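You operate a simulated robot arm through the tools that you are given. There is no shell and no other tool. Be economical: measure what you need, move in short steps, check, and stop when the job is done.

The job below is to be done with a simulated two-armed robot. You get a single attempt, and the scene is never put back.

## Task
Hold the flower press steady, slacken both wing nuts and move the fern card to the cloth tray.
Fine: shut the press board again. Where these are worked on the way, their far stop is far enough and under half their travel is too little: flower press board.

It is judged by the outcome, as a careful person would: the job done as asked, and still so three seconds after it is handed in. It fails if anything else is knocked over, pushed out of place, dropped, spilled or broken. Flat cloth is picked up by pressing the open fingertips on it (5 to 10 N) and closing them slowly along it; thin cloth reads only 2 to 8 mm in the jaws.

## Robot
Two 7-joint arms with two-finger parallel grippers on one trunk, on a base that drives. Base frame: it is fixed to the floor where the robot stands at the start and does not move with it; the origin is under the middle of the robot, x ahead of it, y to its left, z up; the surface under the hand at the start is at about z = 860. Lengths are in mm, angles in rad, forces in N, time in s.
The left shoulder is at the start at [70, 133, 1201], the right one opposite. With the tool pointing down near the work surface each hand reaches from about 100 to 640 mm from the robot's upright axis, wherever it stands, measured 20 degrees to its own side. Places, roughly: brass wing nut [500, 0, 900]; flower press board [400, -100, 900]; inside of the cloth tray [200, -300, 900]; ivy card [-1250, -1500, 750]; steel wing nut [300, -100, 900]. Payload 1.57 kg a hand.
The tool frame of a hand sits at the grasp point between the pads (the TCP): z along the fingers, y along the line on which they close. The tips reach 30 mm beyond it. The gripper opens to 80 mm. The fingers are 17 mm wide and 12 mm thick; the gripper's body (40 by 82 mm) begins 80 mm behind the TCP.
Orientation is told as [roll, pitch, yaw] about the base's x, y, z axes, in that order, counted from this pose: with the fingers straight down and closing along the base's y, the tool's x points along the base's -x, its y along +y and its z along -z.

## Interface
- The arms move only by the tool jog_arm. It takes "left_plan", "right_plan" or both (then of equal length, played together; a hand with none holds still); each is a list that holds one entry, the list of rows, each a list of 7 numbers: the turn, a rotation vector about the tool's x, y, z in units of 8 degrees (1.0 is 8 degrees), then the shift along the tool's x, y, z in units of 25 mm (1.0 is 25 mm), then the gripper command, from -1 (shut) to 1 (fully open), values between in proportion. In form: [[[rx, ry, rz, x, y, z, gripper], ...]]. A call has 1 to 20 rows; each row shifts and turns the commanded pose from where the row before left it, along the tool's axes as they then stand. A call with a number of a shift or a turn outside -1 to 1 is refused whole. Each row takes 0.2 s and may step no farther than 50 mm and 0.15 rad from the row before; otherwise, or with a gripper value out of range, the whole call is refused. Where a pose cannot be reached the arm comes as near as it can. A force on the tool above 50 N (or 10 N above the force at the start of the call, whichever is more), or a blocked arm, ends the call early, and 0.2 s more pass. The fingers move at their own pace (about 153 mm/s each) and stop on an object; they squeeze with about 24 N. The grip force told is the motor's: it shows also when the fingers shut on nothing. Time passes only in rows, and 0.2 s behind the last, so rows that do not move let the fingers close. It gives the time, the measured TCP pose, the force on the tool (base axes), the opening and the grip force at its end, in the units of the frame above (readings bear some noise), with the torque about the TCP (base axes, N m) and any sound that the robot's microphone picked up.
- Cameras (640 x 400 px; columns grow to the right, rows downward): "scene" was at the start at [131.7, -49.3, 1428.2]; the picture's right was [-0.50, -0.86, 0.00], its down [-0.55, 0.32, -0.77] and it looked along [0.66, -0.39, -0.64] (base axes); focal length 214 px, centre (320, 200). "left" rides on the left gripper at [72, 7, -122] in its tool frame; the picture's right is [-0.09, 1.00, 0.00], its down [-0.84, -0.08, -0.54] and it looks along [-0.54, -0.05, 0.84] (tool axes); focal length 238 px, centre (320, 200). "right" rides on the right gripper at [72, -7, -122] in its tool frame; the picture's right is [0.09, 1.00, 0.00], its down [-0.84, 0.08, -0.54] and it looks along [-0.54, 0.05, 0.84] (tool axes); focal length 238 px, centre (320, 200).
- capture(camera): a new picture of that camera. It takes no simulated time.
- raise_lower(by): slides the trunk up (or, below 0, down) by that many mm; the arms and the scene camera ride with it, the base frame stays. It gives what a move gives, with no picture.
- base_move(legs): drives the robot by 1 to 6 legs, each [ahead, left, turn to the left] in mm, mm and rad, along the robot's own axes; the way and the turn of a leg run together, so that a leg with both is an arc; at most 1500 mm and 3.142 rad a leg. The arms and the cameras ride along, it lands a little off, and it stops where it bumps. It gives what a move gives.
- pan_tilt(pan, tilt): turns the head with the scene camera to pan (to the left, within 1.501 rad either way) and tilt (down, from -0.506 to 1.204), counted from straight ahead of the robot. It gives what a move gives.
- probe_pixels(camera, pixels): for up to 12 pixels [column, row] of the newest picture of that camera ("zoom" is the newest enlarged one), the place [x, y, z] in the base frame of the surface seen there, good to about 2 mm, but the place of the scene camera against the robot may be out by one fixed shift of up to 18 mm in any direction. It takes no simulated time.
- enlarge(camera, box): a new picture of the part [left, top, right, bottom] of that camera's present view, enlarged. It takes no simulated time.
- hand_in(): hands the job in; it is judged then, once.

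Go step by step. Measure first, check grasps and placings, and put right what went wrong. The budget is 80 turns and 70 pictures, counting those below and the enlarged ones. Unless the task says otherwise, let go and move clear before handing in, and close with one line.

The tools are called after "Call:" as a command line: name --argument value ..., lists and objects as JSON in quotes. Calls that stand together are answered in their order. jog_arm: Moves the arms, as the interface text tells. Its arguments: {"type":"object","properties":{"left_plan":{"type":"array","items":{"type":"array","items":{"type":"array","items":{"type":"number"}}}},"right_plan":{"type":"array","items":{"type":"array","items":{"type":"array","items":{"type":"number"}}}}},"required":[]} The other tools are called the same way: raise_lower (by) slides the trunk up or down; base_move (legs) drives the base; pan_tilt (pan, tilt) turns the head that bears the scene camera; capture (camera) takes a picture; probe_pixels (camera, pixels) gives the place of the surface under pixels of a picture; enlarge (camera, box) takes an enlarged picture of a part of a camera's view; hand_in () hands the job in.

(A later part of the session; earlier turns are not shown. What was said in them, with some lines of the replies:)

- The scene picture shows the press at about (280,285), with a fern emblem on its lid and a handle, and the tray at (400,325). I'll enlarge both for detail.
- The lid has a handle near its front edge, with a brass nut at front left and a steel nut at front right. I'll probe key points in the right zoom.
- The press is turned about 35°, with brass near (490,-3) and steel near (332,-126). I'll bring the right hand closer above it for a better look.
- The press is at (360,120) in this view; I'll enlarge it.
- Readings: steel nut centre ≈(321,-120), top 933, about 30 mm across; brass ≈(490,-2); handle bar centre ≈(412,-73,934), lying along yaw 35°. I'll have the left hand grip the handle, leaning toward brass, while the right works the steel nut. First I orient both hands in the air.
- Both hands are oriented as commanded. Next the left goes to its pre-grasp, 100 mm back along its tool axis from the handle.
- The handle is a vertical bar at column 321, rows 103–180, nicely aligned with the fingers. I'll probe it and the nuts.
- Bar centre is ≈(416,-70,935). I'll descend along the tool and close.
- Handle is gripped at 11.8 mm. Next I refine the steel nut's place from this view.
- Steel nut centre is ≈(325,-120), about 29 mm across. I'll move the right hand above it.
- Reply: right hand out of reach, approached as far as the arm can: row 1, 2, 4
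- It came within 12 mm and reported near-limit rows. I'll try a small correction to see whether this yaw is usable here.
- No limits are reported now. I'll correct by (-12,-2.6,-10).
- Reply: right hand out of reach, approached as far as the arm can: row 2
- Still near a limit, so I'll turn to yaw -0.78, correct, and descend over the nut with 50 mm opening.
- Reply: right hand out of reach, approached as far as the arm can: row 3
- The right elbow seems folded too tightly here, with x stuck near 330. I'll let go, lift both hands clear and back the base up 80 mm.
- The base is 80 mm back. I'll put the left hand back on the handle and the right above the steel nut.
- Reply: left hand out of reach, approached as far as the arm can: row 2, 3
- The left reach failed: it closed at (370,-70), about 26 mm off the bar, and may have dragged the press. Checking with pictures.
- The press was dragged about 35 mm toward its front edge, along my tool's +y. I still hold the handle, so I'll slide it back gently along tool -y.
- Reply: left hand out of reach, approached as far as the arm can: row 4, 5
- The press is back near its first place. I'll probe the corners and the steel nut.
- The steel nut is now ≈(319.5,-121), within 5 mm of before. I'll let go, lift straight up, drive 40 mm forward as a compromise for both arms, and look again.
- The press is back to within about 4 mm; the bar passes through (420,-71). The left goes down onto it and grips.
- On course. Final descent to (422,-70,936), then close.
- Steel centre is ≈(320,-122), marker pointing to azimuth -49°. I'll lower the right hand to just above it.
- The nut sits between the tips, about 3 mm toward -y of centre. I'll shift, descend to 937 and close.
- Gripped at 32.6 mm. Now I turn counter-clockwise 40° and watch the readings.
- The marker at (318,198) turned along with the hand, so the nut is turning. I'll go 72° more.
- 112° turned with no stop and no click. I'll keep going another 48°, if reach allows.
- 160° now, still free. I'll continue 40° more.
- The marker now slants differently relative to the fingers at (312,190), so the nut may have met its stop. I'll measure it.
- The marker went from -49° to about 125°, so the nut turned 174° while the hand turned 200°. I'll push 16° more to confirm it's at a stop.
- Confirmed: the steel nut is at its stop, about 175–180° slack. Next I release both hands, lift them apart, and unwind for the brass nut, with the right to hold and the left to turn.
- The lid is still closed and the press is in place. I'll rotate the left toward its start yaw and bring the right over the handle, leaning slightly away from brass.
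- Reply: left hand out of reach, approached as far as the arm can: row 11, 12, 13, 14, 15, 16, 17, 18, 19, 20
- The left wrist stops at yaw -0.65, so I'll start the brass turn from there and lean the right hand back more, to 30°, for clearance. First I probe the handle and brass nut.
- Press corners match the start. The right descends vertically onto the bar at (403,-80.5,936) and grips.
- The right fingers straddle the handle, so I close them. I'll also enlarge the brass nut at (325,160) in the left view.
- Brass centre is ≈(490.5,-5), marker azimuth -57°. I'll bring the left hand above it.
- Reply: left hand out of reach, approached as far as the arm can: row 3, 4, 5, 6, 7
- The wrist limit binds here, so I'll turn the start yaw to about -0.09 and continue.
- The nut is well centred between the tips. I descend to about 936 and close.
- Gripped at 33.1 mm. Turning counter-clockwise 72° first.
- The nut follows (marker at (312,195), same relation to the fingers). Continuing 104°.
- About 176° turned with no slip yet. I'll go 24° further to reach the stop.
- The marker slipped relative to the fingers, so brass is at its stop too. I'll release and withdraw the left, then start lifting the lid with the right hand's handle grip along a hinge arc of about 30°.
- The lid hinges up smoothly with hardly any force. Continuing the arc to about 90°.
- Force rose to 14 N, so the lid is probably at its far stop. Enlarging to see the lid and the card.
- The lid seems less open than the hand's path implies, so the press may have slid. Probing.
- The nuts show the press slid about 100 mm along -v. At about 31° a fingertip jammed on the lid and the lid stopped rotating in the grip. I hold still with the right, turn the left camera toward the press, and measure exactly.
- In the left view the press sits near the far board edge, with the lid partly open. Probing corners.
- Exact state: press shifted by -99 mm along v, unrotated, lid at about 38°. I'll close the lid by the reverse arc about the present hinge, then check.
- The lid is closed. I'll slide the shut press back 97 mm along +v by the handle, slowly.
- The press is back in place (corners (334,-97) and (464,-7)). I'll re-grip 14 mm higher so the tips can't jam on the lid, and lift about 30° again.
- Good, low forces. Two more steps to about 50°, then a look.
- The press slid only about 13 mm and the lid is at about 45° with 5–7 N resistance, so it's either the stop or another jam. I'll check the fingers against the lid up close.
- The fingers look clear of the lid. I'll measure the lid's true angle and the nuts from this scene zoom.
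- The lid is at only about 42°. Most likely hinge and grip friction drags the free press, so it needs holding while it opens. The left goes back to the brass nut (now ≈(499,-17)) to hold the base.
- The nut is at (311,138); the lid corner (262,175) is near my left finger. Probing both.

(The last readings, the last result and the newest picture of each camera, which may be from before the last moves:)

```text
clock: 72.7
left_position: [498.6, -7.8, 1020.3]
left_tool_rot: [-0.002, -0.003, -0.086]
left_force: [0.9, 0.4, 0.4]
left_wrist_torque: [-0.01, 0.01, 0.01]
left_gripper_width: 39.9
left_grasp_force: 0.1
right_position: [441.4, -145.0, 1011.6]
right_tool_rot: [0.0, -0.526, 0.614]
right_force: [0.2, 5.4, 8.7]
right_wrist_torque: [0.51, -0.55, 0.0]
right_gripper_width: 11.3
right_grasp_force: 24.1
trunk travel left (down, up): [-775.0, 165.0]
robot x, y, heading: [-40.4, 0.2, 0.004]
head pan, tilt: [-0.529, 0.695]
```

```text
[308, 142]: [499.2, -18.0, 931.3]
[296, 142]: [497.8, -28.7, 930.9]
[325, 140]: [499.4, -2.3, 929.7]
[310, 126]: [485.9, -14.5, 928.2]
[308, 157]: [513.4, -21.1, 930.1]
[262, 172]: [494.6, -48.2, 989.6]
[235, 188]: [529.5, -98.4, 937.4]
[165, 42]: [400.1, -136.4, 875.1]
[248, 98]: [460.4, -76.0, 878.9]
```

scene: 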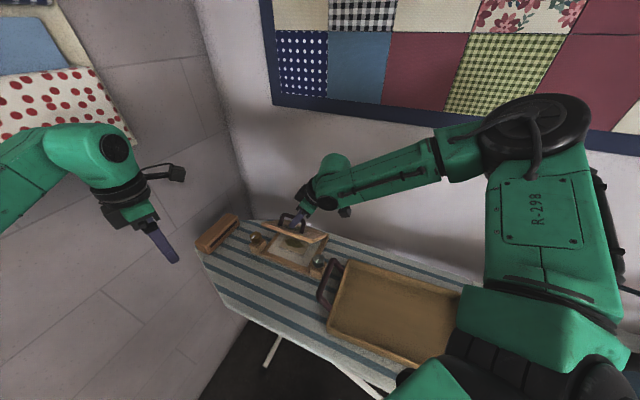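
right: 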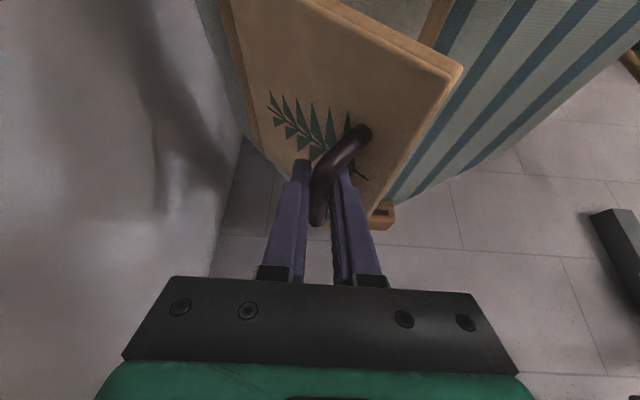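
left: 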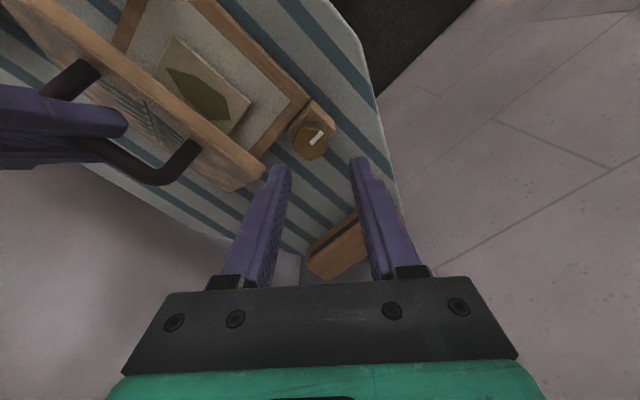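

Brass is at (499,-16) and the lid corner lies straight along -y from it. I'll turn to yaw 0.89 so the fingers miss the corner, then descend and grip the nut to hold the base.

Call:
jog_arm --left_plan '[[[0, 0, -1, 0, 0, 0, 0.2], [0, 0, -1, 0, 0, 0, 0.2], [0, 0, -1, 0, 0, 0, 0.2], [0, 0, -1, 0, 0, 0, 0.2], [0, 0, -1, 0, 0, 0, 0.2], [0, 0, -1, 0, 0, 0, 0.2], [0, 0, -1, 0, 0, 0, 0.2], [0, 0, 0, 0.245, -0.22, 0, 0.2], [0, 0, 0, 0, 0, 0.84, 0.2], [0, 0, 0, 0, 0, 0.84, 0.2], [0, 0, 0, 0, 0, 0.84, 0.2], [0, 0, 0, 0, 0, 0.84, 0.2], [0, 0, 0, 0, 0, 0, 0], [0, 0, 0, 0, 0, 0, -0.3], [0, 0, 0, 0, 0, 0, -1], [0, 0, 0, 0, 0, 0, -1]]]'

```text
clock: 76.1
left_position: [499.6, -17.4, 936.8]
left_tool_rot: [-0.002, 0.0, 0.891]
left_force: [5.0, -2.8, 0.4]
left_wrist_torque: [0.04, -0.2, -0.02]
left_gripper_width: 33.2
left_grasp_force: 23.6
right_position: [441.9, -145.9, 1011.4]
right_tool_rot: [-0.001, -0.525, 0.615]
right_force: [-5.7, 7.3, 13.7]
right_wrist_torque: [0.0, 0.23, 0.17]
right_gripper_width: 11.7
right_grasp_force: 23.8
trunk travel left (down, up): [-775.0, 165.0]
robot x, y, heading: [-36.3, 2.9, -0.005]
head pan, tilt: [-0.529, 0.695]
```

The base is held. Both hands slide it back 13 mm together, then the right continues the arc by 10° while I watch forces.

Call:
jog_arm --left_plan '[[[0, 0, 0, -0.07, 0.25, 0, -1], [0, 0, 0, -0.07, 0.25, 0, -1], [0, 0, 0, 0, 0, 0, -1], [0, 0, 0, 0, 0, 0, -1], [0, 0, 0, 0, 0, 0, -1], [0, 0, 0, 0, 0, 0, -1]]]' --right_plan '[[[0, 0, 0, 0, 0.26, 0, -1], [0, 0, 0, 0, 0.26, 0, -1], [0, 0, 0, -0.06, 0, -0.1, -1], [0, 0, 0, -0.053, -0.4, -0.092, -1], [0, 0, 0, -0.053, -0.4, -0.092, -1], [0, 0, 0, 0, 0, 0, -1]]]'

```text
clock: 77.5
left_position: [492.0, -7.6, 935.1]
left_tool_rot: [0.001, -0.001, 0.89]
left_force: [-6.1, -10.0, 5.2]
left_wrist_torque: [-0.35, 0.27, 0.02]
left_gripper_width: 33.1
left_grasp_force: 24.7
right_position: [445.9, -154.6, 1018.4]
right_tool_rot: [0.001, -0.525, 0.613]
right_force: [3.3, 4.5, 0.3]
right_wrist_torque: [0.04, 0.01, -0.01]
right_gripper_width: 11.7
right_grasp_force: 24.1
trunk travel left (down, up): [-775.0, 165.0]
robot x, y, heading: [-43.8, -3.4, 0.002]
head pan, tilt: [-0.529, 0.695]
```

The forces stay low and the hand followed the arc to about 56°, so it wasn't a stop. Continuing 20° more.

Call:
jog_arm --right_plan '[[[0, 0, 0, -0.012, -0.42, -0.021, -1], [0, 0, 0, -0.012, -0.42, -0.021, -1], [0, 0, 0, 0.026, -0.42, 0.045, -1], [0, 0, 0, 0.026, -0.42, 0.045, -1], [0, 0, 0, 0, 0, 0, -1]]]'

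Call:
capture --camera "scene"

```text
clock: 78.7
left_position: [491.3, -8.0, 936.3]
left_tool_rot: [0.0, -0.001, 0.89]
left_force: [-5.8, -9.9, 0.8]
left_wrist_torque: [0.17, -0.2, -0.02]
left_gripper_width: 33.4
left_grasp_force: 24.5
right_position: [469.6, -187.1, 1019.7]
right_tool_rot: [0.0, -0.529, 0.612]
right_force: [7.6, 2.0, 21.7]
right_wrist_torque: [0.09, -0.18, -0.01]
right_gripper_width: 11.9
right_grasp_force: 24.0
trunk travel left (down, up): [-775.0, 165.0]
robot x, y, heading: [-41.7, -2.4, 0.002]
head pan, tilt: [-0.529, 0.695]
```

```text
17 pictures are left
```

scene: 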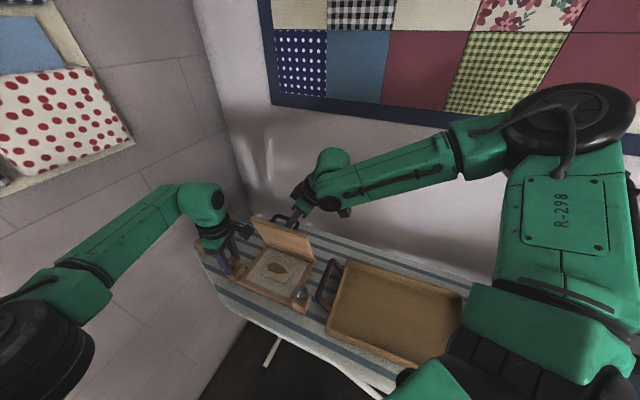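

The lid is now at about 75–80° with its underside visible. The vertical force says my arc is a little low, so I relieve upward and continue about 15° to find the stop.

Call:
jog_arm --right_plan '[[[0, 0, 0, -0.12, 0, -0.2, -1], [0, 0, 0, 0.03, -0.31, 0.05, -1], [0, 0, 0, 0.03, -0.31, 0.05, -1], [0, 0, 0, 0.05, -0.31, 0.08, -1], [0, 0, 0, 0.05, -0.31, 0.08, -1], [0, 0, 0, 0, 0, 0, -1]]]'

Call:
enlarge --camera "scene" --box '[200, 185, 350, 300]'

```text
clock: 80.1
left_position: [493.6, -6.6, 936.0]
left_tool_rot: [-0.002, 0.001, 0.891]
left_force: [-1.3, -4.0, 10.5]
left_wrist_torque: [-0.52, 0.02, -0.01]
left_gripper_width: 33.2
left_grasp_force: 24.1
right_position: [486.4, -212.4, 1014.4]
right_tool_rot: [-0.001, -0.521, 0.612]
right_force: [-1.5, 5.4, -2.4]
right_wrist_torque: [-0.34, 0.57, -0.27]
right_gripper_width: 11.5
right_grasp_force: 23.9
trunk travel left (down, up): [-775.0, 165.0]
robot x, y, heading: [-41.8, 1.1, -0.003]
head pan, tilt: [-0.529, 0.695]
```

```text
3.48 times, centred on (275, 242) of scene
```

zoom: 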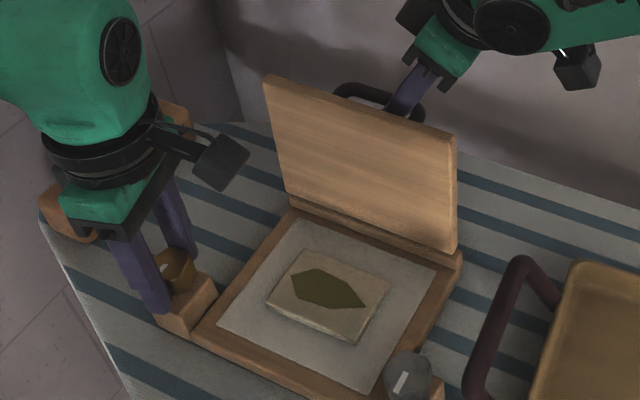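

The lid is at about 90°. I'll nudge it slightly past vertical, then open the fingers and withdraw upward to see if it stays, with the left still holding the base.

Call:
jog_arm --right_plan '[[[0, 0, 0, 0.08, -0.32, 0.139, -1], [0, 0, 0, 0.08, -0.32, 0.139, -1], [0, 0, 0, 0, 0, 0, -1]]]'

Call:
jog_arm --right_plan '[[[0, 0, 0, 0, 0, 0, -0.4], [0, 0, 0, 0, 0, 0, -0.4], [0, 0, 0, 0, 0, -0.6, -0.4], [0, 0, 0, 0, 0, -0.8, -0.4], [0, 0, 0, 0, 0, -0.8, -0.4], [0, 0, 0, 0, 0, -0.8, -0.4], [0, 0, 0, 0, 0, 0, -0.4]]]'

Call:
capture --camera "scene"

```text
clock: 80.9
left_position: [493.0, -6.9, 934.9]
left_tool_rot: [-0.002, 0.0, 0.89]
left_force: [2.7, -3.0, 10.2]
left_wrist_torque: [0.34, -0.38, 0.01]
left_gripper_width: 33.3
left_grasp_force: 24.6
right_position: [499.1, -224.9, 1006.9]
right_tool_rot: [-0.001, -0.526, 0.613]
right_force: [-0.1, 5.5, 0.0]
right_wrist_torque: [0.0, 0.08, -0.09]
right_gripper_width: 11.6
right_grasp_force: 24.1
trunk travel left (down, up): [-775.0, 165.0]
robot x, y, heading: [-39.1, 2.0, 0.001]
head pan, tilt: [-0.529, 0.695]
```

```text
clock: 82.5
left_position: [492.5, -7.2, 936.2]
left_tool_rot: [0.001, 0.0, 0.888]
left_force: [4.9, 0.3, 8.5]
left_wrist_torque: [0.2, -0.24, 0.0]
left_gripper_width: 33.1
left_grasp_force: 23.9
right_position: [466.4, -247.4, 1072.7]
right_tool_rot: [-0.001, -0.524, 0.612]
right_force: [0.0, 0.0, 0.7]
right_wrist_torque: [-0.04, -0.02, 0.0]
right_gripper_width: 23.7
right_grasp_force: 0.2
trunk travel left (down, up): [-775.0, 165.0]
robot x, y, heading: [-40.2, -1.5, 0.006]
head pan, tilt: [-0.529, 0.695]
```

```text
15 pictures are left
```

scene: 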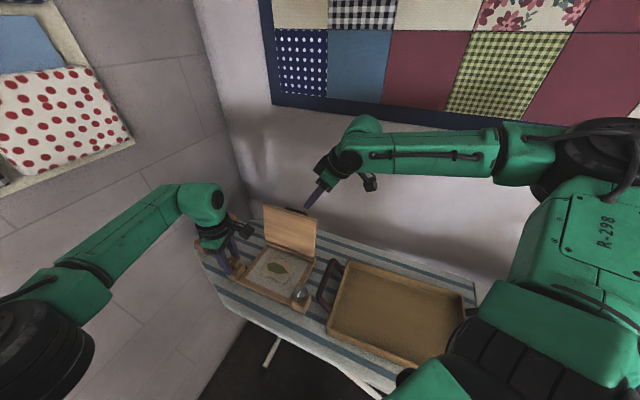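

The lid stays open by itself. I'll withdraw the left from the brass nut, level the right hand and bring it above the card, opening wide.

Call:
jog_arm --left_plan '[[[0, 0, 0, 0, 0, 0, 0], [0, 0, 0, 0, 0, 0, 0.1], [0, 0, 0, 0, 0, -0.5, 0.1], [0, 0, 0, 0, 0, -1, 0.1], [0, 0, 0, 0, 0, -1, 0.1], [0, 0, 0, 0, 0, -1, 0.1], [0, 0, 0, -0.7, 0.57, -0.5, 0.1], [0, 0, 0, -0.7, 0.57, -0.5, 0.1], [0, 0, 0, -0.7, 0.57, 0, 0.1], [0, 0, 0, -0.7, 0.57, 0, 0.1], [0, 0, 0, -0.7, 0.57, 0, 0.1], [0, 0, 0, 0, 0, 0, 0.1], [0, 0, 0, 0, 0, 0, 0.1], [0, 0, 0, 0, 0, 0, 0.1], [0, 0, 0, 0, 0, 0, 0.1], [0, 0, 0, 0, 0, 0, 0.1]]]' --right_plan '[[[0, 0.75, 0, 0, 0, 0, 0], [0, 0.75, 0, 0, 0, 0, 0], [0, 0.75, 0, 0, 0, 0, 0], [0, 0.75, 0, 0, 0, 0, 0], [0, 0.75, 0, 0, 0, 0, 0], [0, 0, 0, 0, 0, -0.7, 0], [0, 0, 0, 0, 0, 0, 0], [0, 0, 0, 0, 0, 0, 0], [0, 0, 0, 0, 0, 0, 0], [0, 0, 0, 0, 0, 0, 0], [0, 0, 0, -0.39, 0.858, 0, 0.9], [0, 0, 0, -0.39, 0.858, 0, 0.9], [0, 0, 0, -0.39, 0.858, 0, 0.9], [0, 0, 0, -0.39, 0.858, 0, 0.9], [0, 0, 0, -0.39, 0.858, 0, 0.9], [0, 0, 0, -0.39, 0.858, 0, 0.9]]]'

Call:
capture --camera "right"

```text
clock: 85.9
left_position: [494.5, 107.2, 1047.5]
left_tool_rot: [-0.001, 0.001, 0.89]
left_force: [-0.7, 0.0, 0.3]
left_wrist_torque: [0.01, 0.0, -0.01]
left_gripper_width: 44.2
left_grasp_force: 0.2
right_position: [441.2, -108.2, 1088.6]
right_tool_rot: [0.001, 0.0, 0.612]
right_force: [0.1, 0.0, -0.2]
right_wrist_torque: [-0.01, 0.01, 0.06]
right_gripper_width: 76.1
right_grasp_force: 0.1
trunk travel left (down, up): [-775.0, 165.0]
robot x, y, heading: [-38.2, -0.8, -0.001]
head pan, tilt: [-0.529, 0.695]
```

```text
14 pictures are left
```

right: 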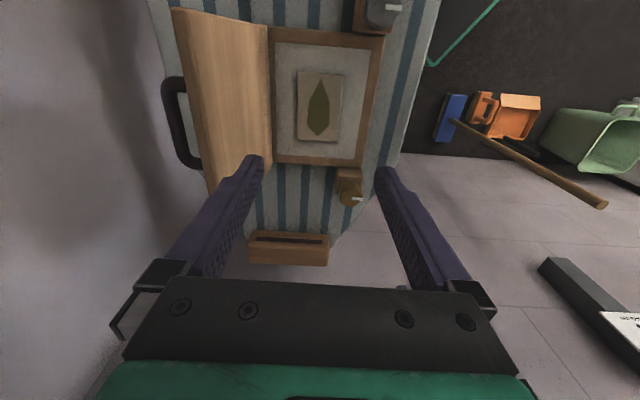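

The card is at columns 298–343, rows 70–142, square to the fingers. Probing it.

Call:
probe_pixels --camera "right" --pixels '[[302, 75], [341, 76], [299, 135], [335, 138], [320, 107], [285, 100], [355, 100], [320, 152], [310, 160], [372, 100], [265, 150], [350, 190]]'

```text
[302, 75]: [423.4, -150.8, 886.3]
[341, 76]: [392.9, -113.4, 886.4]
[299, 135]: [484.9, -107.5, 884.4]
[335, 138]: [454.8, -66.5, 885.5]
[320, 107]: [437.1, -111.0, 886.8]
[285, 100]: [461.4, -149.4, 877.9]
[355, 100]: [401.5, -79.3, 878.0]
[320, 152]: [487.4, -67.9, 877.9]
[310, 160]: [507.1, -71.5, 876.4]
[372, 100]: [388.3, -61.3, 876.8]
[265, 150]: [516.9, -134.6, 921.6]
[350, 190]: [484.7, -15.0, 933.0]
```

Card: top 886, paper 878, centre ≈(438.5,-109.5), about 50 mm wide across the jaws. I'll descend with 64 mm opening to tips ~2 mm above the paper and close.

Call:
jog_arm --right_plan '[[[0, 0, 0, 0.06, 0, 0.9, 0.6], [0, 0, 0, 0.06, 0, 0.9, 0.6], [0, 0, 0, 0, 0, 0.9, 0.6], [0, 0, 0, 0, 0, 0.9, 0.6], [0, 0, 0, 0, 0, 0.9, 0.6], [0, 0, 0, 0, 0, 0.9, 0.6], [0, 0, 0, 0, 0, 0.85, 0.6], [0, 0, 0, 0, 0, 0.45, 0.6], [0, 0, 0, 0, 0, 0.38, 0.6], [0, 0, 0, 0, 0, 0, 0.3], [0, 0, 0, 0, 0, 0, 0], [0, 0, 0, 0, 0, 0, -1], [0, 0, 0, 0, 0, 0, -1]]]'

```text
clock: 88.7
left_position: [493.4, 105.3, 1048.4]
left_tool_rot: [0.0, 0.0, 0.891]
left_force: [-0.5, 0.1, -0.7]
left_wrist_torque: [-0.01, -0.03, -0.01]
left_gripper_width: 44.2
left_grasp_force: 0.1
right_position: [422.2, -129.0, 924.1]
right_tool_rot: [0.0, -0.003, 0.611]
right_force: [0.0, 0.2, -0.1]
right_wrist_torque: [0.02, -0.01, 0.02]
right_gripper_width: 0.1
right_grasp_force: 21.0
right hand out of reach, approached as far as the arm can: row 6, 7, 8, 9
trunk travel left (down, up): [-775.0, 165.0]
robot x, y, heading: [-39.9, -3.5, 0.001]
head pan, tilt: [-0.529, 0.695]
```

It stalled above the card at (422,-129,924) and shut on nothing, with no contact forces. I'll raise the hand, reopen, and lower the trunk 60 mm for better reach.

Call:
jog_arm --right_plan '[[[0, 0, 0, 0, 0, -1, -1], [0, 0, 0, 0, 0, -1, -1], [0, 0, 0, 0, 0, -1, 0.6], [0, 0, 0, 0, 0, -1, 0.6], [0, 0, 0, 0, 0, -1, 0.6], [0, 0, 0, 0, 0, -0.5, 0.6]]]'

Call:
raise_lower --by -60

Call:
capture --camera "right"

```text
clock: 90.1
left_position: [493.6, 106.5, 1049.0]
left_tool_rot: [0.0, 0.002, 0.891]
left_force: [-0.2, -0.6, -0.2]
left_wrist_torque: [-0.02, -0.02, 0.0]
left_gripper_width: 43.9
left_grasp_force: 0.1
right_position: [422.2, -126.5, 1060.9]
right_tool_rot: [0.0, 0.001, 0.613]
right_force: [-0.1, 0.0, -0.6]
right_wrist_torque: [-0.01, 0.0, 0.02]
right_gripper_width: 64.0
right_grasp_force: 0.0
trunk travel left (down, up): [-775.0, 165.0]
robot x, y, heading: [-42.0, 3.9, -0.002]
head pan, tilt: [-0.529, 0.695]
```

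```text
clock: 91.1
left_position: [492.5, 104.8, 987.8]
left_tool_rot: [0.001, 0.0, 0.891]
left_force: [0.3, 0.5, -0.2]
left_wrist_torque: [0.04, 0.01, -0.02]
left_gripper_width: 44.0
left_grasp_force: 0.1
right_position: [421.2, -127.5, 1000.5]
right_tool_rot: [0.001, 0.001, 0.612]
right_force: [0.9, 0.0, -0.8]
right_wrist_torque: [-0.04, -0.04, 0.01]
right_gripper_width: 64.4
right_grasp_force: 0.0
trunk travel left (down, up): [-715.0, 225.0]
robot x, y, heading: [-41.1, 2.4, 0.003]
head pan, tilt: [-0.529, 0.695]
```

```text
13 pictures are left
```

right: 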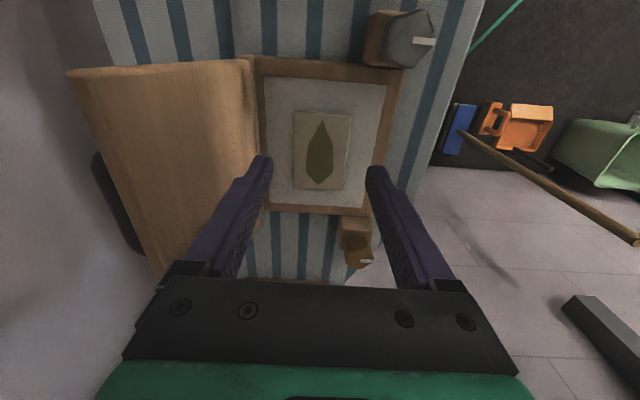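

The card is undisturbed at (320,150). Quick probe before going down.

Call:
probe_pixels --camera "right" --pixels '[[297, 116], [347, 117], [295, 183], [343, 186], [320, 140]]'

Call:
jog_arm --right_plan '[[[0, 0, 0, -0.49, 0.1, 0, 0.6], [0, 0, 0, -0.49, 0.1, 0, 0.6], [0, 0, 0, 0, 0, 0.8, 0.6], [0, 0, 0, 0, 0, 0.8, 0.6]]]'

```text
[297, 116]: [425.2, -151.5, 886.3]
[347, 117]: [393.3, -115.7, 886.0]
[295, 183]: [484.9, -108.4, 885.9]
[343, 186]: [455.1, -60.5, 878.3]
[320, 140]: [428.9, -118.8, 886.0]
```

```text
clock: 92.1
left_position: [493.8, 105.7, 987.5]
left_tool_rot: [0.001, 0.0, 0.889]
left_force: [-0.5, 0.1, -0.6]
left_wrist_torque: [0.0, 0.02, -0.02]
left_gripper_width: 44.1
left_grasp_force: 0.0
right_position: [438.8, -109.0, 960.2]
right_tool_rot: [-0.001, -0.001, 0.61]
right_force: [0.7, -0.3, 0.2]
right_wrist_torque: [-0.01, 0.01, -0.03]
right_gripper_width: 63.9
right_grasp_force: 0.1
trunk travel left (down, up): [-715.0, 225.0]
robot x, y, heading: [-38.4, -1.5, -0.004]
head pan, tilt: [-0.529, 0.695]
5 turns are left
```

Only 5 turns are left, so I'll chain actions. Hand is centred over the card at (438.8,-109): lower trunk 25 mm, descend, grip, lift, back the base 100 mm and carry it high toward the tray.

Call:
raise_lower --by -25

Call:
jog_arm --right_plan '[[[0, 0, 0, 0, 0, 0.5, 0.6], [0, 0, 0, 0, 0, 0.48, 0.6], [0, 0, 0, 0, 0, 0, 0.4], [0, 0, 0, 0, 0, 0, 0.1], [0, 0, 0, 0, 0, 0, -1], [0, 0, 0, 0, 0, 0, -1], [0, 0, 0, 0, 0, -0.3, -1], [0, 0, 0, 0, 0, -0.8, -1], [0, 0, 0, 0, 0, -1, -1], [0, 0, 0, 0, 0, -1, -1], [0, 0, 0, 0, 0, -1, -1], [0, 0, 0, 0, 0, -1, -1], [0, 0, 0, 0, 0, -1, -1]]]'

Call:
base_move --legs '[[-100, 0, 0]]'

Call:
jog_arm --right_plan '[[[0, 0, 0, 0.926, -0.331, 0, -1], [0, 0, 0, 0.926, -0.331, 0, -1], [0, 0, 0, 0.926, -0.331, 0, -1], [0, 0, 0, 0.926, -0.331, 0, -1], [0, 0, 0, 0.926, -0.331, 0, -1], [0, 0, 0, 0.926, -0.331, 0, -1], [0, 0, 0, 0.926, -0.331, 0, -1], [0, 0, 0, 0.926, -0.331, 0, -1], [0, 0, 0, 0, 0, 0, -1]]]'

Call:
capture --camera "right"

Call:
capture --camera "scene"

Call:
probe_pixels --camera "scene" --pixels '[[330, 330], [370, 330], [400, 330], [430, 330], [370, 300], [400, 300], [430, 300], [350, 290], [370, 360], [400, 360], [430, 360], [330, 300]]'

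```text
clock: 92.8
left_position: [492.8, 106.0, 961.7]
left_tool_rot: [-0.002, -0.001, 0.891]
left_force: [-0.3, -0.7, -0.3]
left_wrist_torque: [-0.01, -0.01, -0.03]
left_gripper_width: 44.1
left_grasp_force: 0.1
right_position: [438.9, -108.7, 934.6]
right_tool_rot: [0.0, 0.0, 0.613]
right_force: [0.1, 0.4, -0.2]
right_wrist_torque: [0.0, -0.05, 0.02]
right_gripper_width: 64.0
right_grasp_force: 0.1
trunk travel left (down, up): [-690.0, 250.0]
robot x, y, heading: [-42.8, 3.7, -0.003]
head pan, tilt: [-0.529, 0.695]
```

```text
clock: 95.7
left_position: [493.8, 104.8, 963.8]
left_tool_rot: [-0.001, -0.002, 0.891]
left_force: [-0.7, 1.1, 0.1]
left_wrist_torque: [-0.03, -0.03, -0.01]
left_gripper_width: 44.4
left_grasp_force: 0.0
right_position: [438.2, -110.9, 1063.0]
right_tool_rot: [0.001, 0.0, 0.613]
right_force: [-0.9, -0.6, 0.1]
right_wrist_torque: [0.02, 0.02, -0.01]
right_gripper_width: 56.6
right_grasp_force: 23.9
trunk travel left (down, up): [-690.0, 250.0]
robot x, y, heading: [-40.4, -0.9, 0.0]
head pan, tilt: [-0.529, 0.695]
```

```text
clock: 96.8
left_position: [393.8, 106.8, 962.2]
left_tool_rot: [0.002, 0.002, 0.891]
left_force: [0.3, 0.0, -1.3]
left_wrist_torque: [-0.03, 0.02, -0.02]
left_gripper_width: 43.9
left_grasp_force: 0.1
right_position: [338.5, -109.6, 1063.1]
right_tool_rot: [0.0, -0.001, 0.612]
right_force: [-0.1, -0.7, -0.5]
right_wrist_torque: [-0.01, -0.03, -0.04]
right_gripper_width: 56.6
right_grasp_force: 23.8
trunk travel left (down, up): [-690.0, 250.0]
robot x, y, heading: [-143.4, -1.3, -0.001]
head pan, tilt: [-0.529, 0.695]
```

```text
clock: 98.8
left_position: [392.6, 106.2, 963.2]
left_tool_rot: [-0.002, 0.003, 0.889]
left_force: [0.0, 1.6, -0.2]
left_wrist_torque: [0.02, -0.01, 0.02]
left_gripper_width: 44.2
left_grasp_force: 0.1
right_position: [225.0, -269.5, 1063.3]
right_tool_rot: [0.0, -0.003, 0.613]
right_force: [0.9, 0.7, -0.2]
right_wrist_torque: [0.02, 0.03, 0.0]
right_gripper_width: 56.5
right_grasp_force: 24.4
trunk travel left (down, up): [-690.0, 250.0]
robot x, y, heading: [-139.4, 0.8, 0.0]
head pan, tilt: [-0.529, 0.695]
```

```text
12 pictures are left
```

right: 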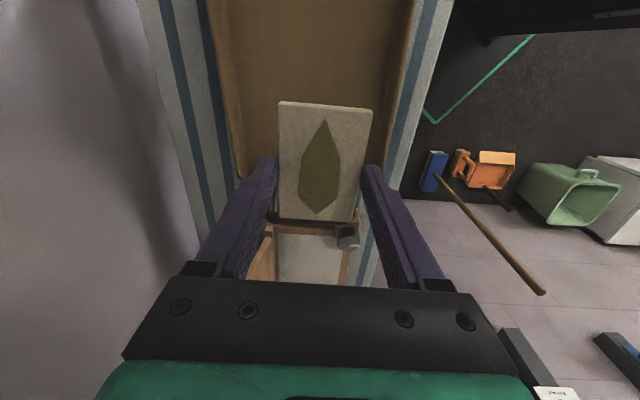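

```text
11 pictures are left
```

scene: 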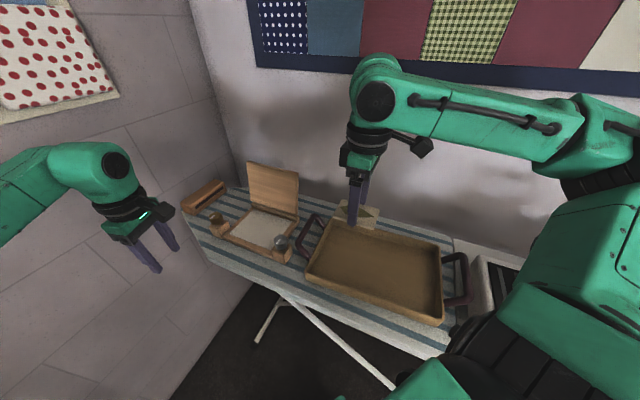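

```text
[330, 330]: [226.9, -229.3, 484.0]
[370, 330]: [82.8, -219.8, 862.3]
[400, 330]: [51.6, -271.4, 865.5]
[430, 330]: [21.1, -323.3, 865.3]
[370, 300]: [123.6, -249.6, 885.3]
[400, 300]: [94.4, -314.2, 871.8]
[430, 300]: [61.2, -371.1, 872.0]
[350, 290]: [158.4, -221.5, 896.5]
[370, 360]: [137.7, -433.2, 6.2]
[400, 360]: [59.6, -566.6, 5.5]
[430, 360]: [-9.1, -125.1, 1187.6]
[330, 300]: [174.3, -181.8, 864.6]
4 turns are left
```

The card is gripped (56.6 mm) and exactly over the tray at (225,-269.5); the tray floor is z≈872. I'll lower, release, rise, restore trunk and base, tilt the right hand for the handle, and take a check picture.

Call:
jog_arm --right_plan '[[[0, 0, 0, 0, 0, 0.9, -1], [0, 0, 0, 0, 0, 0.9, -1], [0, 0, 0, 0, 0, 0.9, -1], [0, 0, 0, 0, 0, 0.9, -1], [0, 0, 0, 0, 0, 0.9, -1], [0, 0, 0, 0, 0, 0.9, -1], [0, 0, 0, 0, 0, 0.5, -1], [0, 0, 0, 0, 0, 0.42, -1], [0, 0, 0, 0, 0, 0, -1], [0, 0, 0, 0, 0, 0, 0.5], [0, 0, 0, 0, 0, 0, 0.7], [0, 0, 0, 0, 0, 0, 0.7], [0, 0, 0, 0, 0, -0.5, 0.7], [0, 0, 0, 0, 0, -1, 0.7], [0, 0, 0, 0, 0, -1, 0.7], [0, 0, 0, 0, 0, -1, 0.7], [0, 0, 0, 0, 0, -1, 0.7], [0, 0, 0, 0, 0, -1, 0.7], [0, 0, 0, 0, 0, -1, 0.7]]]'

Call:
capture --camera "scene"

Call:
raise_lower --by 85

Call:
base_move --legs '[[100, 0, 0]]'

Call:
jog_arm --right_plan '[[[0, -0.75, 0, 0, 0, 0, -0.4], [0, -0.75, 0, 0, 0, 0, -0.4], [0, -0.75, 0, 0, 0, 0, -0.4], [0, -0.75, 0, 0, 0, 0, -0.4], [0, -0.75, 0, 0, 0, 0, -0.4], [0, 0, 0, 0, 0, 0, -0.4], [0, 0, 0, 0, 0, 0, -0.4]]]'

Call:
capture --camera "right"

Call:
capture --camera "scene"

```text
clock: 102.8
left_position: [390.8, 107.0, 962.9]
left_tool_rot: [0.002, 0.0, 0.89]
left_force: [-0.1, 0.6, -0.7]
left_wrist_torque: [-0.02, 0.02, -0.02]
left_gripper_width: 43.8
left_grasp_force: 0.0
right_position: [224.4, -269.7, 1067.3]
right_tool_rot: [0.0, 0.001, 0.613]
right_force: [0.5, -0.9, 0.0]
right_wrist_torque: [0.0, -0.01, 0.04]
right_gripper_width: 67.9
right_grasp_force: 0.0
trunk travel left (down, up): [-690.0, 250.0]
robot x, y, heading: [-138.8, -0.5, 0.003]
head pan, tilt: [-0.529, 0.695]
```

```text
10 pictures are left
```

scene: 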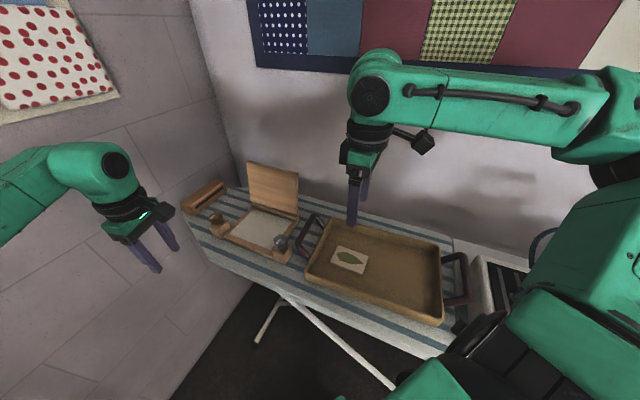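

```text
clock: 104.0
left_position: [392.7, 105.8, 1048.7]
left_tool_rot: [0.001, 0.001, 0.89]
left_force: [-0.9, -0.5, 0.3]
left_wrist_torque: [-0.02, -0.01, 0.0]
left_gripper_width: 44.0
left_grasp_force: 0.1
right_position: [224.4, -270.2, 1152.3]
right_tool_rot: [0.0, 0.001, 0.61]
right_force: [0.1, 0.6, 1.0]
right_wrist_torque: [0.04, 0.03, 0.0]
right_gripper_width: 68.0
right_grasp_force: 0.1
trunk travel left (down, up): [-775.0, 165.0]
robot x, y, heading: [-139.5, 0.4, -0.001]
head pan, tilt: [-0.529, 0.695]
```

```text
clock: 105.2
left_position: [489.8, 105.6, 1048.2]
left_tool_rot: [0.0, -0.001, 0.892]
left_force: [-0.3, 0.1, -0.4]
left_wrist_torque: [-0.01, 0.02, 0.01]
left_gripper_width: 43.8
left_grasp_force: 0.1
right_position: [321.4, -269.1, 1152.6]
right_tool_rot: [0.0, -0.001, 0.611]
right_force: [-0.5, 0.0, 0.0]
right_wrist_torque: [-0.01, 0.02, -0.02]
right_gripper_width: 67.9
right_grasp_force: 0.1
trunk travel left (down, up): [-775.0, 165.0]
robot x, y, heading: [-39.4, 1.0, -0.0]
head pan, tilt: [-0.529, 0.695]
```

```text
clock: 106.8
left_position: [491.5, 106.7, 1047.9]
left_tool_rot: [0.0, -0.001, 0.892]
left_force: [0.4, 0.8, 0.6]
left_wrist_torque: [0.0, -0.02, -0.03]
left_gripper_width: 43.9
left_grasp_force: 0.0
right_position: [323.2, -268.9, 1153.8]
right_tool_rot: [-0.001, -0.523, 0.611]
right_force: [0.1, 0.1, 0.2]
right_wrist_torque: [0.06, -0.02, 0.03]
right_gripper_width: 24.1
right_grasp_force: 0.0
trunk travel left (down, up): [-775.0, 165.0]
robot x, y, heading: [-41.3, -1.5, -0.001]
head pan, tilt: [-0.529, 0.695]
```

```text
9 pictures are left
```

right: 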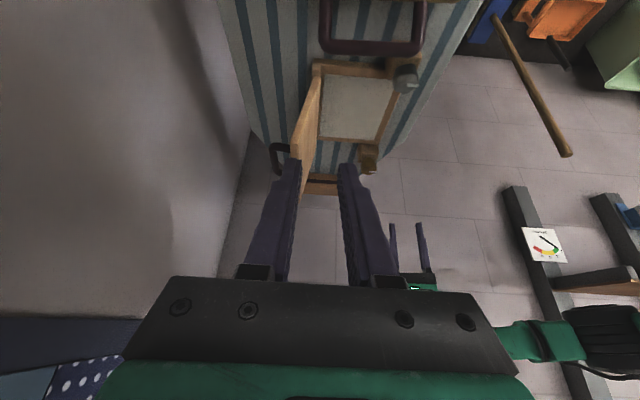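

```text
8 pictures are left
3 turns are left
```

scene: 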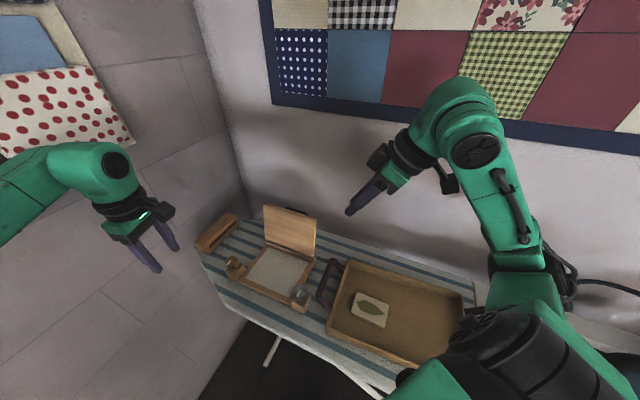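

The card lies flat in the tray. Now I chain: the left re-grips the brass nut to hold the base, the right re-grips the handle where it let go, then the lid closes along the measured arc. I keep hold for a check.

Call:
jog_arm --left_plan '[[[0, 0, 0, 0.704, -0.582, 0, 0.2], [0, 0, 0, 0.704, -0.582, 0, 0.2], [0, 0, 0, 0.704, -0.582, 0, 0.2], [0, 0, 0, 0.704, -0.582, 0, 0.2], [0, 0, 0, 0.704, -0.582, 0, 0.2], [0, 0, 0, 0, 0, 0.892, 0.2], [0, 0, 0, 0, 0, 0.892, 0.2], [0, 0, 0, 0, 0, 0.892, 0.2], [0, 0, 0, 0, 0, 0.892, 0.2], [0, 0, 0, 0, 0, 0.892, 0.2], [0, 0, 0, 0, 0, 0, 0], [0, 0, 0, 0, 0, 0, -0.3], [0, 0, 0, 0, 0, 0, -1], [0, 0, 0, 0, 0, 0, -1], [0, 0, 0, 0, 0, 0, -1]]]' --right_plan '[[[0, 0, 0, -0.41, -0.369, 0.771, -0.25], [0, 0, 0, -0.41, -0.369, 0.771, -0.25], [0, 0, 0, -0.41, -0.369, 0.771, -0.25], [0, 0, 0, -0.41, -0.369, 0.771, -0.25], [0, 0, 0, -0.41, -0.369, 0.771, -0.25], [0, 0, 0, -0.41, -0.369, 0.771, -0.25], [0, 0, 0, -0.41, -0.369, 0.771, -0.25], [0, 0, 0, 0, 0, 0.8, -0.25], [0, 0, 0, 0, 0, 0.8, -0.25], [0, 0, 0, 0, 0, 0.8, -0.25], [0, 0, 0, 0, 0, 0.6, -0.25], [0, 0, 0, 0, 0, 0, -0.25], [0, 0, 0, 0, 0, 0, -0.6], [0, 0, 0, 0, 0, 0, -1], [0, 0, 0, 0, 0, 0, -1]]]'

Call:
capture --camera "scene"

Call:
jog_arm --right_plan '[[[0, 0, 0, -0.075, 0.35, -0.13, -1], [0, 0, 0, -0.075, 0.35, -0.13, -1], [0, 0, 0, -0.055, 0.3, -0.095, -1], [0, 0, 0, -0.055, 0.3, -0.095, -1], [0, 0, 0, -0.031, 0.306, -0.054, -1], [0, 0, 0, -0.031, 0.306, -0.054, -1], [0, 0, 0, 0.005, 0.4, 0.008, -1], [0, 0, 0, 0.005, 0.4, 0.008, -1], [0, 0, 0, 0.041, 0.406, 0.071, -1], [0, 0, 0, 0.041, 0.406, 0.071, -1], [0, 0, 0, 0.092, 0.43, 0.159, -1], [0, 0, 0, 0.092, 0.43, 0.159, -1], [0, 0, 0, 0.15, 0.418, 0.26, -1], [0, 0, 0, 0.15, 0.418, 0.26, -1], [0, 0, 0, 0.136, 0.29, 0.235, -1], [0, 0, 0, 0.136, 0.29, 0.235, -1], [0, 0, 0, 0.158, 0.26, 0.274, -1], [0, 0, 0, 0.158, 0.26, 0.274, -1], [0, 0, 0, 0.168, 0.218, 0.29, -1], [0, 0, 0, 0.168, 0.218, 0.29, -1]]]'

Call:
capture --camera "scene"

Call:
enlarge --camera "scene" --box '[190, 195, 350, 320]'

Call:
capture --camera "left"

```text
clock: 110.0
left_position: [491.7, -7.4, 934.9]
left_tool_rot: [-0.001, 0.001, 0.89]
left_force: [-1.5, -4.6, 0.0]
left_wrist_torque: [0.14, -0.13, -0.01]
left_gripper_width: 33.4
left_grasp_force: 23.6
right_position: [498.0, -225.6, 1007.1]
right_tool_rot: [-0.001, -0.522, 0.613]
right_force: [2.5, 4.8, 0.3]
right_wrist_torque: [0.16, -0.26, -0.2]
right_gripper_width: 11.6
right_grasp_force: 23.9
trunk travel left (down, up): [-775.0, 165.0]
robot x, y, heading: [-41.5, -2.1, 0.006]
head pan, tilt: [-0.529, 0.695]
```

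```text
7 pictures are left
```

scene: 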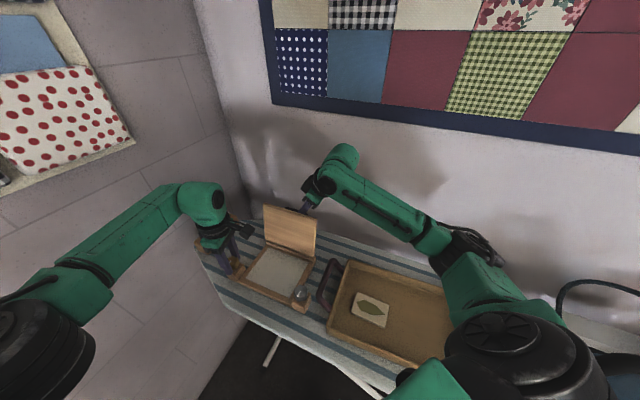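

```text
clock: 114.2
left_position: [493.7, -6.8, 937.2]
left_tool_rot: [0.0, 0.0, 0.892]
left_force: [7.5, 6.9, -0.4]
left_wrist_torque: [0.08, -0.15, 0.02]
left_gripper_width: 33.4
left_grasp_force: 24.8
right_position: [399.6, -88.7, 948.9]
right_tool_rot: [0.0, -0.522, 0.613]
right_force: [-6.2, -7.8, 1.7]
right_wrist_torque: [-0.18, 0.09, 0.15]
right_gripper_width: 11.5
right_grasp_force: 24.1
trunk travel left (down, up): [-775.0, 165.0]
robot x, y, heading: [-45.6, 0.8, 0.0]
head pan, tilt: [-0.529, 0.695]
```

```text
6 pictures are left
```

scene: 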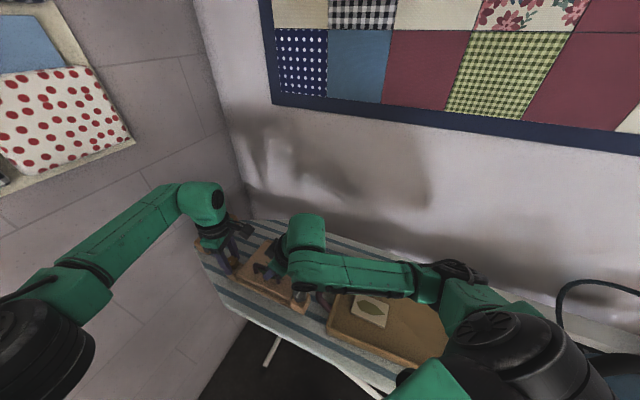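

```text
3.20 times, centred on (270, 258) of scene
```

zoom: 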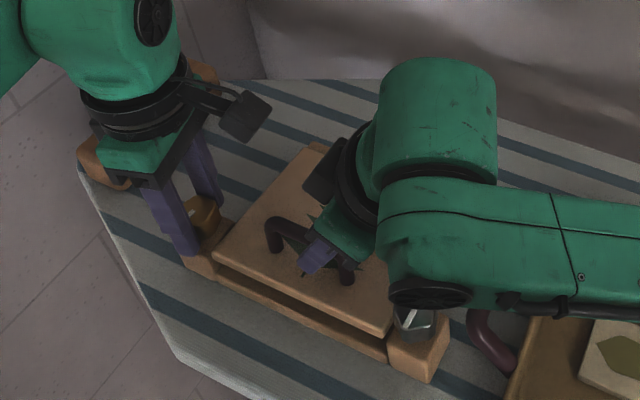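

```text
4 pictures are left
2 turns are left
```

left: 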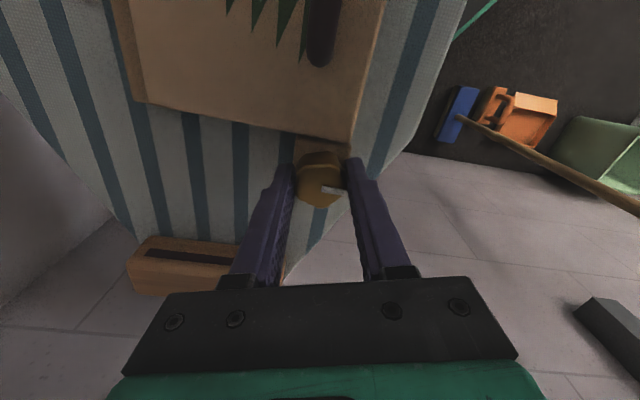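

The lid came down to its closed height (TCP 949 against 948 expected) with both hands holding. I'll press down a few mm to seat it, release both hands, and withdraw clear with check pictures.

Call:
jog_arm --right_plan '[[[0, 0, 0, 0.05, 0, 0.087, -1], [0, 0, 0, 0.05, 0, 0.087, -1], [0, 0, 0, 0, 0, 0, -1], [0, 0, 0, 0, 0, 0, -0.3], [0, 0, 0, 0, 0, 0, -0.3], [0, 0, 0, -0.25, 0, -0.433, -0.3], [0, 0, 0, -0.5, 0, -0.866, -0.3], [0, 0, 0, -0.5, 0, -0.866, -0.3], [0, 0, 0, -0.5, 0, -0.866, -0.3], [0, 0, 0, -0.5, 0, -0.866, -0.3], [0, 0, 0, -0.5, 0, -0.866, -0.3], [0, 0, 0, 0.5, -0.3, -0.5, -0.3], [0, 0, 0, 0.5, -0.3, -0.5, -0.3], [0, 0, 0, 0.5, -0.3, -0.5, -0.3]]]' --left_plan '[[[0, 0, 0, 0, 0, 0, -1], [0, 0, 0, 0, 0, 0, -1], [0, 0, 0, 0, 0, 0, -1], [0, 0, 0, 0, 0, 0, -1], [0, 0, 0, 0, 0, 0, -1], [0, 0, 0, 0, 0, 0, 0], [0, 0, 0, 0, 0, 0, 0.1], [0, 0, 0, 0, 0, -0.5, 0.1], [0, 0, 0, 0, 0, -1, 0.1], [0, 0, 0, 0, 0, -1, 0.1], [0, 0, 0, 0, 0, -1, 0.1], [0, 0, 0, -0.7, 0.57, -0.5, 0.1], [0, 0, 0, -0.7, 0.57, -0.5, 0.1], [0, 0, 0, -0.7, 0.57, 0, 0.1]]]'

Call:
capture --camera "scene"

Call:
enlarge --camera "scene" --box '[190, 195, 400, 340]'

```text
clock: 117.2
left_position: [492.9, 63.0, 1049.1]
left_tool_rot: [0.0, 0.002, 0.892]
left_force: [-0.5, 0.1, 0.5]
left_wrist_torque: [0.0, 0.02, 0.01]
left_gripper_width: 44.2
left_grasp_force: 0.0
right_position: [373.9, -138.7, 1094.6]
right_tool_rot: [0.0, -0.518, 0.612]
right_force: [-0.4, -0.5, -0.3]
right_wrist_torque: [0.0, -0.01, 0.04]
right_gripper_width: 27.9
right_grasp_force: 0.3
right hand out of reach, approached as far as the arm can: row 14
trunk travel left (down, up): [-775.0, 165.0]
robot x, y, heading: [-41.8, 0.7, -0.001]
head pan, tilt: [-0.529, 0.695]
```

```text
3 pictures are left
```

scene: 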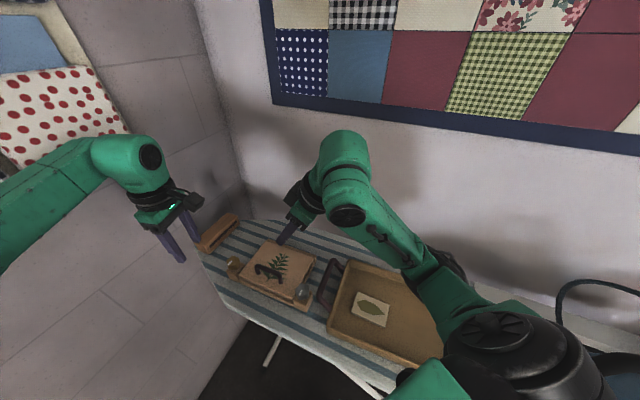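

```text
2.76 times, centred on (295, 268) of scene
1 turns are left
```

zoom: 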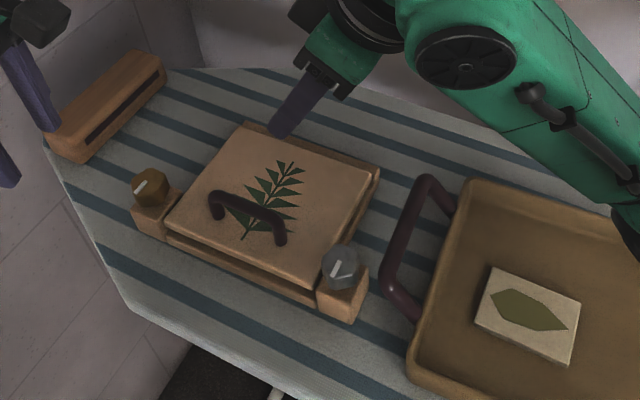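

The pictures show the lid shut, the press back close to where it started, both nuts slackened, the card flat in the tray and both hands clear, so I hand in.

Call:
hand_in

```text
The job is handed in.
```

The job is handed in: both wing nuts are slackened to their stops, the card is in the cloth tray and the press board is shut. The press slipped about 35 mm once and about 100 mm once while I worked, and I slid it back to within a few millimetres of its starting place each time. The card inside the press showed a plain leaf rather than a fern, but it was the only card there.
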